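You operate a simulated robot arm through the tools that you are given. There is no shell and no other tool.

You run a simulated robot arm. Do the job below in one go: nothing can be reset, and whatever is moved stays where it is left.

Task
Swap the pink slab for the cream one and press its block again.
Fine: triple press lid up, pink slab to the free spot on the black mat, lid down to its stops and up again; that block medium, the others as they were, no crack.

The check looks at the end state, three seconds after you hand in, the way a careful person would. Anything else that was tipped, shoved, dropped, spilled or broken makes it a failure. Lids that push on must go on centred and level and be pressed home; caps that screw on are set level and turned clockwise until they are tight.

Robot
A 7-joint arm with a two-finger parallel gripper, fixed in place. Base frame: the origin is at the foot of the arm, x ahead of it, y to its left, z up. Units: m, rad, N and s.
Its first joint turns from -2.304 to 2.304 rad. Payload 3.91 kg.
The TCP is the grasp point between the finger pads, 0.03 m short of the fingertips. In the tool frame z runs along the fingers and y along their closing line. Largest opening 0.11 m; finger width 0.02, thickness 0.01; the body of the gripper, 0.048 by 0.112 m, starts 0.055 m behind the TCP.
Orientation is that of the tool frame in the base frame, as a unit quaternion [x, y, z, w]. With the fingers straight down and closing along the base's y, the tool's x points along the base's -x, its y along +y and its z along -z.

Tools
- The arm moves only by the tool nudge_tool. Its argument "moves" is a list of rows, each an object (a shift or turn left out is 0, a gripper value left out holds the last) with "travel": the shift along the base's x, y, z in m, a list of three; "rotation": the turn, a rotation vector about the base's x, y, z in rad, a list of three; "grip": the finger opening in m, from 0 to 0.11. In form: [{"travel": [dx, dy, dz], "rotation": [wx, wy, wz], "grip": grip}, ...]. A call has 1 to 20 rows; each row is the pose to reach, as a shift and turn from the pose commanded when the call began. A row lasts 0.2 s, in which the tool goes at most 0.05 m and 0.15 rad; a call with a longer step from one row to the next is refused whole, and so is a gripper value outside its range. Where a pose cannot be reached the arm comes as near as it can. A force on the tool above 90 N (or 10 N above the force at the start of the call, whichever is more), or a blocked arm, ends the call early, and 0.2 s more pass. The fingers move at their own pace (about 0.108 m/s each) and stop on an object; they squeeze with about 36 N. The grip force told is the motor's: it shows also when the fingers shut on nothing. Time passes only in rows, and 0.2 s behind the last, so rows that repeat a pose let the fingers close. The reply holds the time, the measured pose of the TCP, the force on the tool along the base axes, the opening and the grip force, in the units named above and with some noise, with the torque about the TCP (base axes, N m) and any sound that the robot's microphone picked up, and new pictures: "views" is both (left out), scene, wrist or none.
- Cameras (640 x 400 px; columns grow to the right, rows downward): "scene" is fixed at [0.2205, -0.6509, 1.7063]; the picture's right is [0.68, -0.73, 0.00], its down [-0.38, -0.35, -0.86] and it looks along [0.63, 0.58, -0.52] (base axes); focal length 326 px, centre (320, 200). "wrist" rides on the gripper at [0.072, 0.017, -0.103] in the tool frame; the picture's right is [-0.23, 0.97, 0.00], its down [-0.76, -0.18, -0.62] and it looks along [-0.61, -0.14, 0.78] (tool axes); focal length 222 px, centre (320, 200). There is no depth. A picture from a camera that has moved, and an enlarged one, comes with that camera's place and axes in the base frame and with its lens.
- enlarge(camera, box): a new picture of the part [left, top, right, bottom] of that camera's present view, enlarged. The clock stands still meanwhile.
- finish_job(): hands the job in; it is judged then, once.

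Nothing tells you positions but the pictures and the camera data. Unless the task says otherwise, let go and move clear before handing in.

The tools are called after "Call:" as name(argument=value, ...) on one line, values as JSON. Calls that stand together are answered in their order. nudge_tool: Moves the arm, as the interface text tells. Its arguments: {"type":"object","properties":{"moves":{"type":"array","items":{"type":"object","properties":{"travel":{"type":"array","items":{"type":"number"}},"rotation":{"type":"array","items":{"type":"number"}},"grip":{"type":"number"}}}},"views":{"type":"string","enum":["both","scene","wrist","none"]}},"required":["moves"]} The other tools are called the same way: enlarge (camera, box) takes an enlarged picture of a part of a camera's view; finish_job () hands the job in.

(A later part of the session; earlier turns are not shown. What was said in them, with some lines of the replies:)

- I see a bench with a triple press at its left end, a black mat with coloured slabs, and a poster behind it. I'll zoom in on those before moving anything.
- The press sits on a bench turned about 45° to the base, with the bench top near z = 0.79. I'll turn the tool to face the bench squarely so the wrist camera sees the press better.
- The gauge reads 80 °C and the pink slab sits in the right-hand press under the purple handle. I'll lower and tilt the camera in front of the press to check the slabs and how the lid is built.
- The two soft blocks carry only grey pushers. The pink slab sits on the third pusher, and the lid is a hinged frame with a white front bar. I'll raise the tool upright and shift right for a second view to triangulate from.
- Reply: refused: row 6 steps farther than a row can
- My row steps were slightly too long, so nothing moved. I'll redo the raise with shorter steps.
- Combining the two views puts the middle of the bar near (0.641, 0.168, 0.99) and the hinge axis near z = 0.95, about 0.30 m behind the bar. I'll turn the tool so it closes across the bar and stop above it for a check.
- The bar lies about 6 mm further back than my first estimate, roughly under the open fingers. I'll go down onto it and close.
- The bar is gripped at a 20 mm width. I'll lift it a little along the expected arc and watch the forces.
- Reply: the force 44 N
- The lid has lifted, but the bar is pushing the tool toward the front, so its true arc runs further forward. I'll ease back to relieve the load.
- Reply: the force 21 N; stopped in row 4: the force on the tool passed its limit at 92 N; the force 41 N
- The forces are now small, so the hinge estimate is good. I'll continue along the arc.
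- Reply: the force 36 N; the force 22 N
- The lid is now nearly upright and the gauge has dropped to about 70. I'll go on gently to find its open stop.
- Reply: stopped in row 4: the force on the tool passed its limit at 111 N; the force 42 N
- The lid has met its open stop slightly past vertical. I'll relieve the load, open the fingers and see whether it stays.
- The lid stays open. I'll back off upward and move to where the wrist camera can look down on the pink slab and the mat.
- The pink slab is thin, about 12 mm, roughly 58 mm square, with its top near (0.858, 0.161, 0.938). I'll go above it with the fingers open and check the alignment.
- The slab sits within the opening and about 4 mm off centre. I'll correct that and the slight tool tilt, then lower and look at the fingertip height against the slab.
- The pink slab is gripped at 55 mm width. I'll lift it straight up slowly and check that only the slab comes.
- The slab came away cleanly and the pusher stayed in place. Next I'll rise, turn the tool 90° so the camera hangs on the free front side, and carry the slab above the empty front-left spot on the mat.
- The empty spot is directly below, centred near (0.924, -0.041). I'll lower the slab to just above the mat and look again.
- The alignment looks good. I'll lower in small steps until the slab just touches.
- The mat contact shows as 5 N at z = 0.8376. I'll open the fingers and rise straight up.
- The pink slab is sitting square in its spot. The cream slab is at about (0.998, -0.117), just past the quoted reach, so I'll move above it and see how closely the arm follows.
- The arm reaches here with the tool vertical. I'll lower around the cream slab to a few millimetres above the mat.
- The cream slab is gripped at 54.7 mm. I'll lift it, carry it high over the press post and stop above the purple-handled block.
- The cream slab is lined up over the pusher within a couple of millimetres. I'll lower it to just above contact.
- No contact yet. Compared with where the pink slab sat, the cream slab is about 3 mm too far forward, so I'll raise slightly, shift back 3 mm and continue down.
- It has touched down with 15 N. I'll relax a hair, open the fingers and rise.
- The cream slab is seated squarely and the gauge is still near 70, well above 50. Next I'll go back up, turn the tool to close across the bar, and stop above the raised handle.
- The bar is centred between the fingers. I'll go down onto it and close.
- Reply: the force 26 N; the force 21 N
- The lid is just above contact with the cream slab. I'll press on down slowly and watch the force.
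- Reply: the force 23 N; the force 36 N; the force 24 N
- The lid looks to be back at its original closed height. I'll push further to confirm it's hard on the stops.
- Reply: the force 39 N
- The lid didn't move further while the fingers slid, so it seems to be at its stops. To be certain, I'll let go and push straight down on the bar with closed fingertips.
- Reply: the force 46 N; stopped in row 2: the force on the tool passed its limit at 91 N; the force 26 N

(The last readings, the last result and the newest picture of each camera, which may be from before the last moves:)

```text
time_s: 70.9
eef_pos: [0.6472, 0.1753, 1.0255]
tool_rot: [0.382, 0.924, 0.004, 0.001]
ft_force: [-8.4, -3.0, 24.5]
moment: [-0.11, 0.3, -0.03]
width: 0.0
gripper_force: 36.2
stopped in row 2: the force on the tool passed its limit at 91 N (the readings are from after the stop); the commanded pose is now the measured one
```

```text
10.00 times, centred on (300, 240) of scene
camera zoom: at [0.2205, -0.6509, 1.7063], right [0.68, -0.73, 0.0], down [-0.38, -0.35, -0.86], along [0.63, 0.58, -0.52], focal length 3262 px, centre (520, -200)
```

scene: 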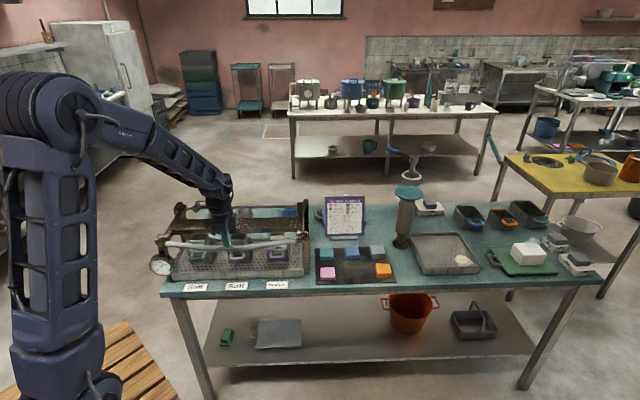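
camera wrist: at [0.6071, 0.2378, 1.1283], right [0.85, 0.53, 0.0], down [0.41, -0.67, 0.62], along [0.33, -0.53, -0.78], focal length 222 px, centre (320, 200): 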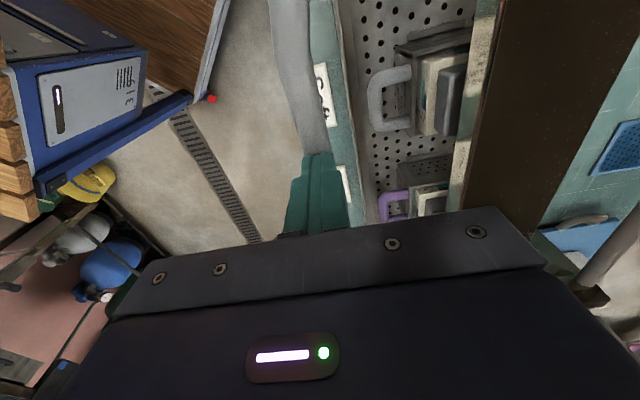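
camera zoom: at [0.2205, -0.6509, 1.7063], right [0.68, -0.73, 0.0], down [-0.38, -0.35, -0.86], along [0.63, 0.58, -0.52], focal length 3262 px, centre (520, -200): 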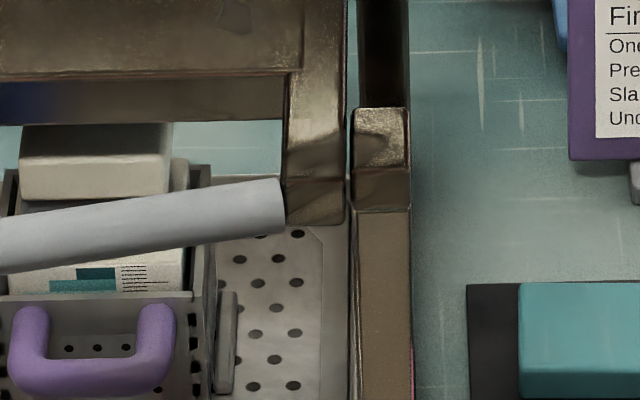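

I pushed with over 90 N and nothing moved, so the lid is firmly on its stops. I'll now re-grip the bar to raise it again.

Call:
nudge_tool(moves=[{"travel": [0, 0, 0.015]}, {"travel": [0, 0, 0.035], "grip": 0.02}, {"travel": [0, 0, 0.035], "grip": 0.05}, {"travel": [0, 0, 0.035], "grip": 0.06}, {"travel": [0, 0, 0.01]}, {"travel": [0, 0, -0.02]}, {"travel": [0, 0, -0.039]}, {"travel": [0, 0, -0.039], "grip": 0.035}, {"travel": [0, 0, -0.039], "grip": 0.022}, {"travel": [0, 0, -0.039], "grip": 0.01}, {"travel": [0, 0, -0.039], "grip": 0.005}])

```text
time_s: 73.3
eef_pos: [0.646, 0.1742, 0.9847]
tool_rot: [0.384, 0.923, 0.001, 0.0]
ft_force: [-21.4, -20.6, -0.4]
moment: [-0.16, -0.02, 0.34]
width: 0.0198
gripper_force: 44.7
camera wrist: at [0.6067, 0.237, 1.0885], right [0.85, 0.53, 0.0], down [0.41, -0.67, 0.62], along [0.33, -0.53, -0.78], focal length 222 px, centre (320, 200)
```

scene: 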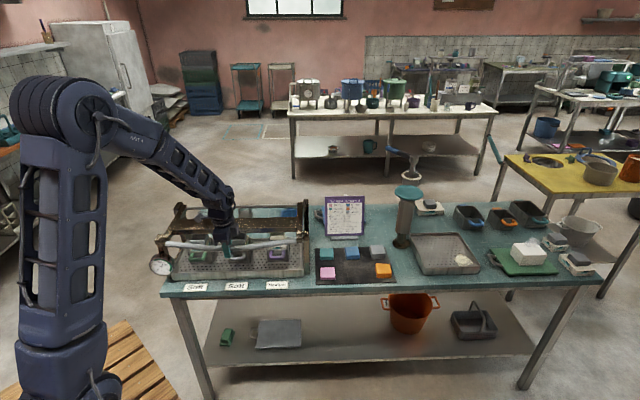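
wrist: 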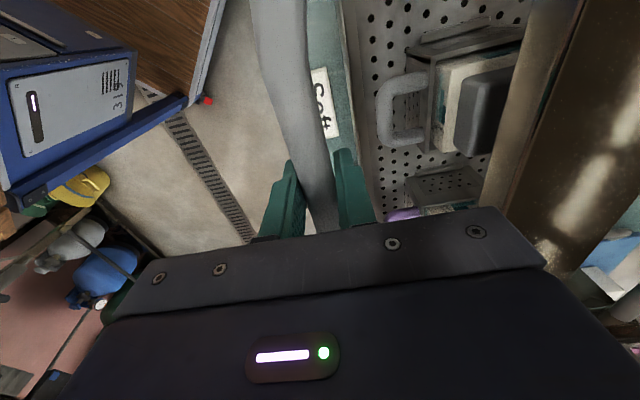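

Call:
nudge_tool(moves=[{"travel": [-0.0015, -0.0015, 0.001]}, {"travel": [-0.0014, -0.0014, 0.006]}, {"travel": [-0.0012, -0.0012, 0.0123]}, {"travel": [-0.0006, -0.0006, 0.0237]}, {"travel": [0.0004, 0.0004, 0.035]}], views="scene")

Call:
enlarge(camera="scene", box=[180, 200, 320, 280])

```text
time_s: 74.5
eef_pos: [0.6475, 0.1774, 1.0208]
tool_rot: [0.384, 0.924, 0.002, 0.002]
ft_force: [-1.3, -6.8, -8.1]
moment: [-0.15, -0.24, 0.3]
width: 0.0197
gripper_force: 45.1
```

scene: 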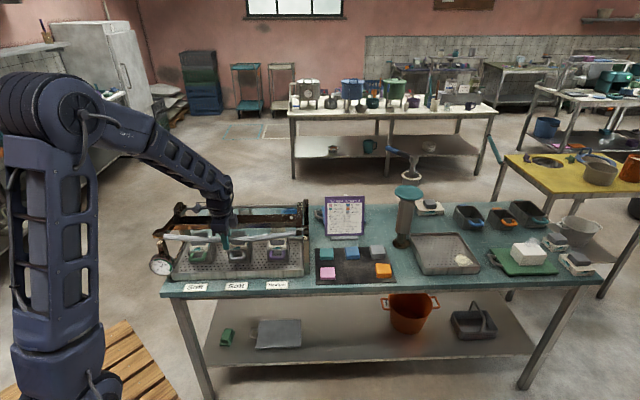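

```text
4.57 times, centred on (250, 240) of scene
camera zoom: at [0.2205, -0.6509, 1.7063], right [0.68, -0.73, 0.0], down [-0.38, -0.35, -0.86], along [0.63, 0.58, -0.52], focal length 1491 px, centre (640, 17)
```

zoom: 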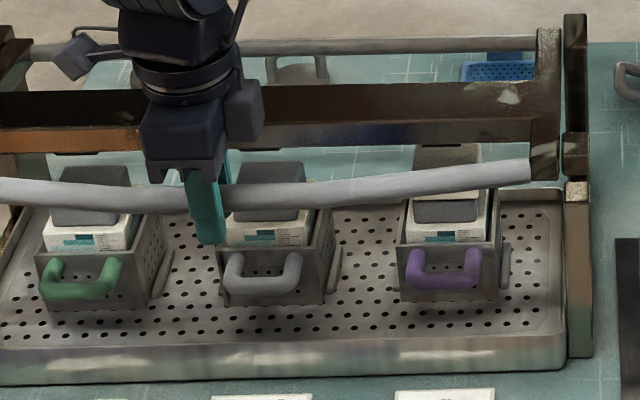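

Call:
nudge_tool(moves=[{"travel": [0.0021, 0.0021, 0.017]}, {"travel": [0.0048, 0.0048, 0.0337]}, {"travel": [0.0096, 0.0096, 0.0556]}, {"travel": [0.0156, 0.0156, 0.0769]}, {"travel": [0.0228, 0.0228, 0.0974]}, {"travel": [0.0311, 0.0311, 0.117]}, {"travel": [0.0405, 0.0405, 0.1356]}], views="none")

```text
time_s: 76.1
eef_pos: [0.6895, 0.2168, 1.1563]
tool_rot: [0.383, 0.924, 0.003, 0.001]
ft_force: [-28.2, -17.4, 17.0]
moment: [-0.32, -0.18, 0.4]
width: 0.02
gripper_force: 45.1
```

Call:
nudge_tool(moves=[{"travel": [0.0093, 0.0093, 0.0188]}, {"travel": [0.0209, 0.0209, 0.0353]}, {"travel": [0.0332, 0.0332, 0.0504]}, {"travel": [0.0464, 0.0464, 0.064]}, {"travel": [0.0602, 0.0602, 0.076]}, {"travel": [0.0748, 0.0748, 0.0864]}], views="none")

```text
time_s: 77.5
eef_pos: [0.7637, 0.2921, 1.2396]
tool_rot: [0.383, 0.924, 0.002, 0.0]
ft_force: [0.5, 12.8, -33.6]
moment: [0.07, 0.02, 0.09]
width: 0.0195
gripper_force: 44.8
```

Call:
nudge_tool(moves=[{"travel": [0, 0, -0.002]}, {"travel": [0.015, 0.015, 0.0068]}, {"travel": [0.0304, 0.0304, 0.0128]}, {"travel": [0.0462, 0.0462, 0.018]}, {"travel": [0.0622, 0.0622, 0.0215]}, {"travel": [0.0783, 0.0783, 0.0231]}], views="scene")

```text
time_s: 78.9
eef_pos: [0.8436, 0.3687, 1.2643]
tool_rot: [0.384, 0.923, 0.001, 0.001]
ft_force: [2.7, -3.8, -9.8]
moment: [-0.64, -0.52, 0.15]
width: 0.0197
gripper_force: 44.9
```

scene: 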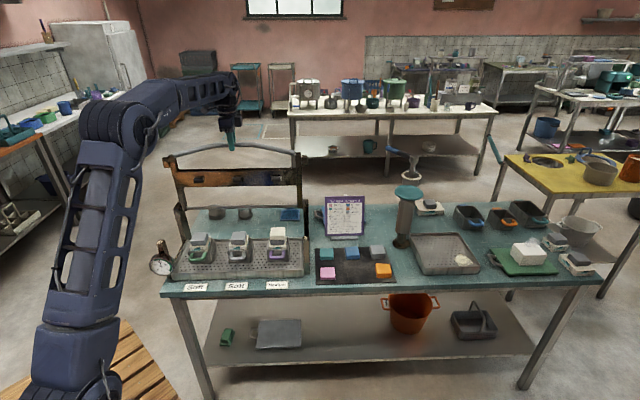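

Call:
nudge_tool(moves=[{"travel": [0.008, 0.008, 0]}, {"travel": [0.016, 0.016, -0.0003]}, {"travel": [0.023, 0.023, -0.001]}, {"travel": [0.028, 0.028, -0.0015]}, {"travel": [0.031, 0.031, -0.002]}, {"travel": [0.0325, 0.0325, -0.002]}], views="none")

```text
time_s: 80.3
eef_pos: [0.8729, 0.4007, 1.2608]
tool_rot: [0.383, 0.924, 0.0, -0.001]
ft_force: [-27.3, -33.5, -30.1]
moment: [-0.69, 0.08, 0.06]
width: 0.0197
gripper_force: 44.8
```

The lid is back against its open stop. I'll ease the load and let go.

Call:
nudge_tool(moves=[{"travel": [-0.001, -0.001, -0.001]}, {"travel": [-0.001, -0.001, -0.001], "grip": 0.03}, {"travel": [-0.001, -0.001, -0.001], "grip": 0.05}, {"travel": [-0.001, -0.001, -0.001], "grip": 0.06}, {"travel": [-0.001, -0.001, -0.001], "grip": 0.06}])

Call:
enlarge(camera="wrist", box=[160, 50, 480, 250])

```text
time_s: 81.5
eef_pos: [0.8731, 0.4011, 1.2614]
tool_rot: [0.382, 0.924, 0.002, 0.001]
ft_force: [0.1, 1.0, -0.6]
moment: [-0.04, 0.01, -0.03]
width: 0.0599
gripper_force: 0.2
camera wrist: at [0.833, 0.4639, 1.364], right [0.85, 0.53, 0.0], down [0.41, -0.67, 0.62], along [0.33, -0.53, -0.78], focal length 222 px, centre (320, 200)
```

scene: 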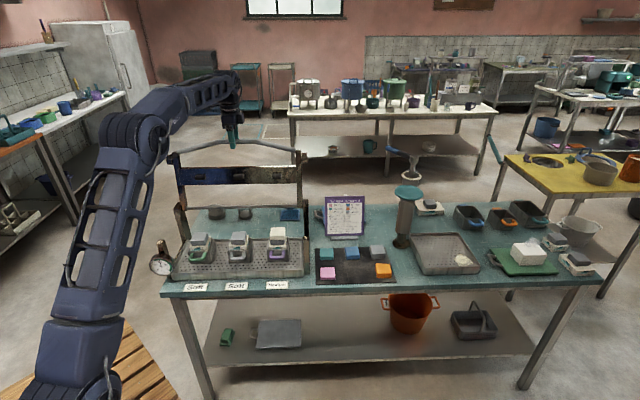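
wrist: 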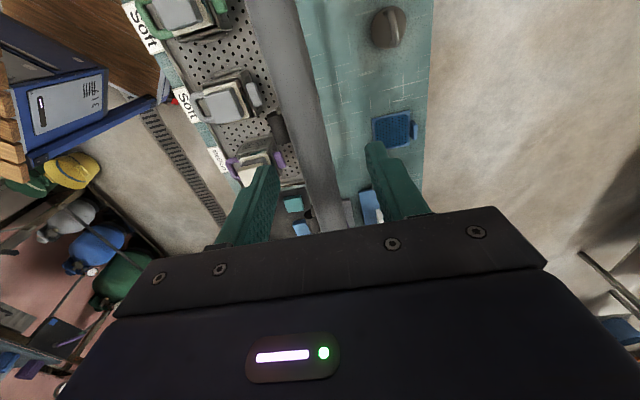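

```text
2.00 times, centred on (320, 150) of wrist
camera zoom: at [0.833, 0.4639, 1.364], right [0.85, 0.53, 0.0], down [0.41, -0.67, 0.62], along [0.33, -0.53, -0.78], focal length 444 px, centre (320, 300)
```

zoom: 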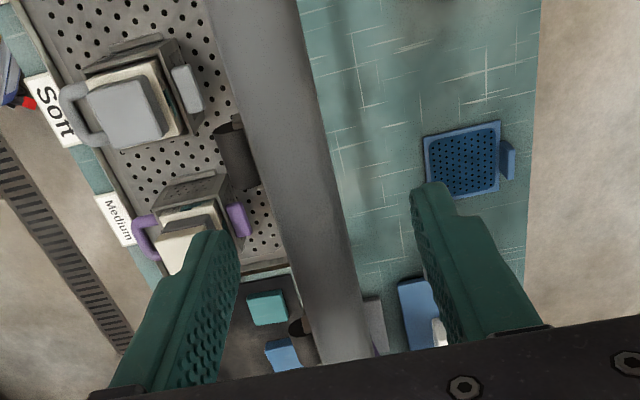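

The lid stays open with the fingers clear. I'll rise straight up, move away from the press and inspect the blocks.

Call:
nudge_tool(moves=[{"travel": [0, 0, 0.04]}, {"travel": [0, 0, 0.08]}, {"travel": [0, 0, 0.115]}, {"travel": [-0.03, -0.03, 0.12]}, {"travel": [-0.06, -0.06, 0.12]}, {"travel": [-0.09, -0.09, 0.12]}, {"travel": [-0.12, -0.12, 0.12]}, {"travel": [-0.15, -0.15, 0.11]}, {"travel": [-0.18, -0.18, 0.1]}, {"travel": [-0.18, -0.18, 0.1]}])

Call:
enlarge(camera="scene", box=[180, 210, 310, 290])

Call:
enlarge(camera="scene", box=[250, 215, 310, 265])

Call:
enlarge(camera="scene", box=[145, 250, 185, 280])

Call:
enlarge(camera="scene", box=[310, 235, 400, 290])

Call:
enlarge(camera="wrist", box=[160, 0, 480, 200])

```text
time_s: 83.7
eef_pos: [0.6939, 0.2223, 1.3604]
tool_rot: [0.382, 0.924, 0.001, 0.001]
ft_force: [0.4, 0.0, 0.2]
moment: [-0.01, 0.05, 0.0]
width: 0.0601
gripper_force: 0.0
camera wrist: at [0.6547, 0.2844, 1.4636], right [0.85, 0.53, 0.0], down [0.41, -0.67, 0.62], along [0.33, -0.53, -0.78], focal length 222 px, centre (320, 200)
```

scene: 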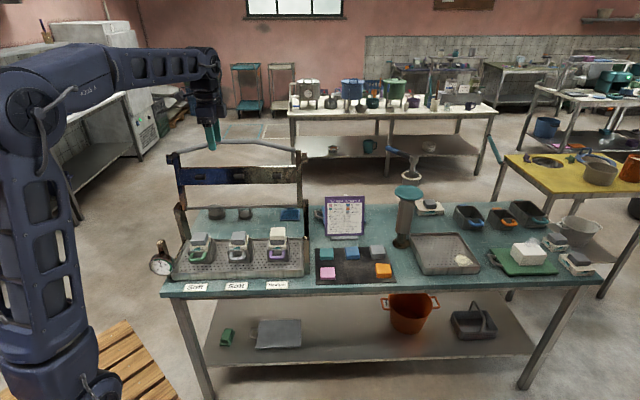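
wrist: 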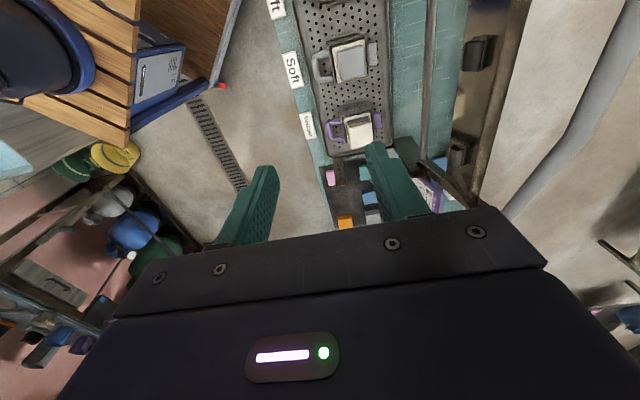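

```text
4.92 times, centred on (245, 250) of scene
camera zoom: at [0.2205, -0.6509, 1.7063], right [0.68, -0.73, 0.0], down [-0.38, -0.35, -0.86], along [0.63, 0.58, -0.52], focal length 1606 px, centre (689, -46)
```

zoom: 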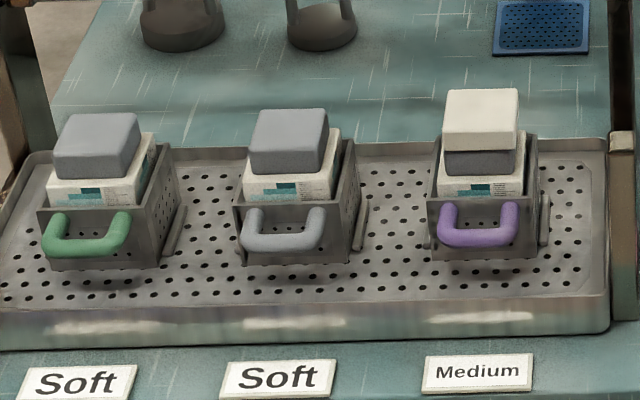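

```text
8.00 times, centred on (280, 240) of scene
camera zoom: at [0.2205, -0.6509, 1.7063], right [0.68, -0.73, 0.0], down [-0.38, -0.35, -0.86], along [0.63, 0.58, -0.52], focal length 2609 px, centre (640, -120)
```

zoom: 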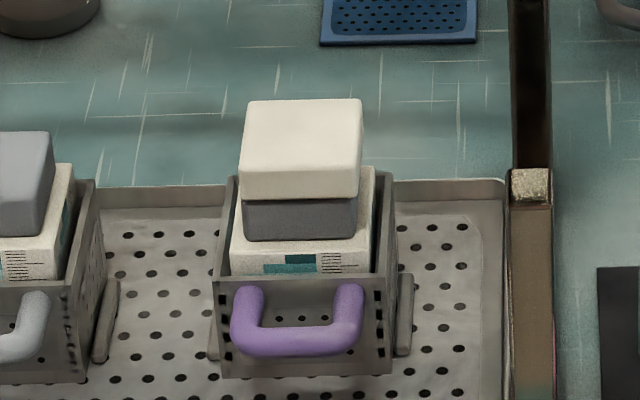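

```text
13.33 times, centred on (165, 265) of scene
camera zoom: at [0.2205, -0.6509, 1.7063], right [0.68, -0.73, 0.0], down [-0.38, -0.35, -0.86], along [0.63, 0.58, -0.52], focal length 4349 px, centre (2387, -667)
```

zoom: 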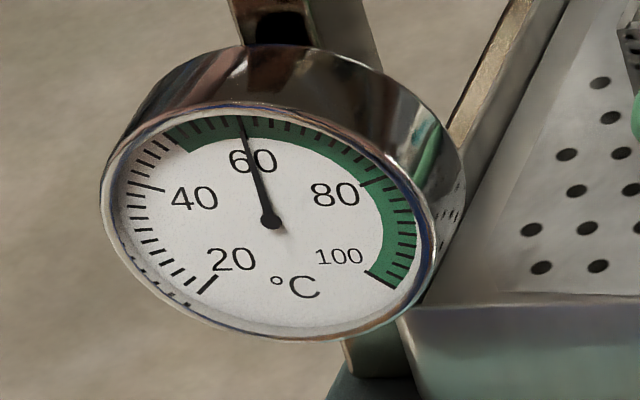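

```text
7.11 times, centred on (355, 262) of scene
camera zoom: at [0.2205, -0.6509, 1.7063], right [0.68, -0.73, 0.0], down [-0.38, -0.35, -0.86], along [0.63, 0.58, -0.52], focal length 2319 px, centre (71, -244)
```

zoom: 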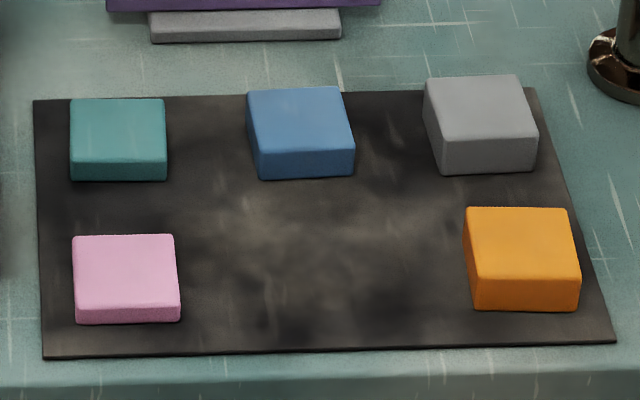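

```text
2.00 times, centred on (320, 100) of wrist
camera zoom: at [0.6547, 0.2844, 1.4636], right [0.85, 0.53, 0.0], down [0.41, -0.67, 0.62], along [0.33, -0.53, -0.78], focal length 444 px, centre (320, 400)
```

zoom: 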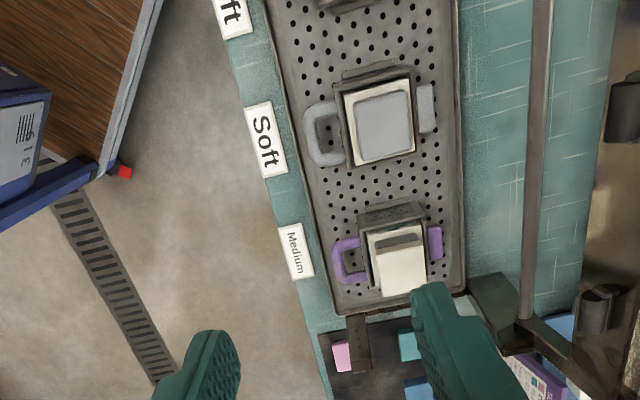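

The block under the purple handle is visibly lower, with the cream slab level on it and no crack. The two soft blocks look unchanged, the pink slab sits in the free mat spot, the lid is up, and the gauge reads about 60 °C. The arm is clear of the bench, so I'm handing in.

Call:
finish_job()

```text
The job is handed in.
```

I swapped the pink slab for the cream one, pressed its block again, and handed the job in. I haven't seen the result of the check.

- **Press:** I lowered the lid to its stops and pushed on the bar with about 90 N; it did not move any further. The lid is now up again against its open stop.
- **Block:** The block under the purple handle is visibly lower. The chart gives 43 mm for the cream slab, which is medium. I could not measure the block directly, but I saw no crack.
- **Slabs:** The cream slab is still on the pusher of that block, level and centred. The pink slab is in the free front-left spot on the black mat.
- **Other blocks:** The two soft blocks and their pushers look unchanged.
- **Temperature:** The gauge read about 70 °C before and during the press and about 60 °C after the last lift, so it never fell below the 50 °C crack limit.

The arm has let go and is clear of the bench.
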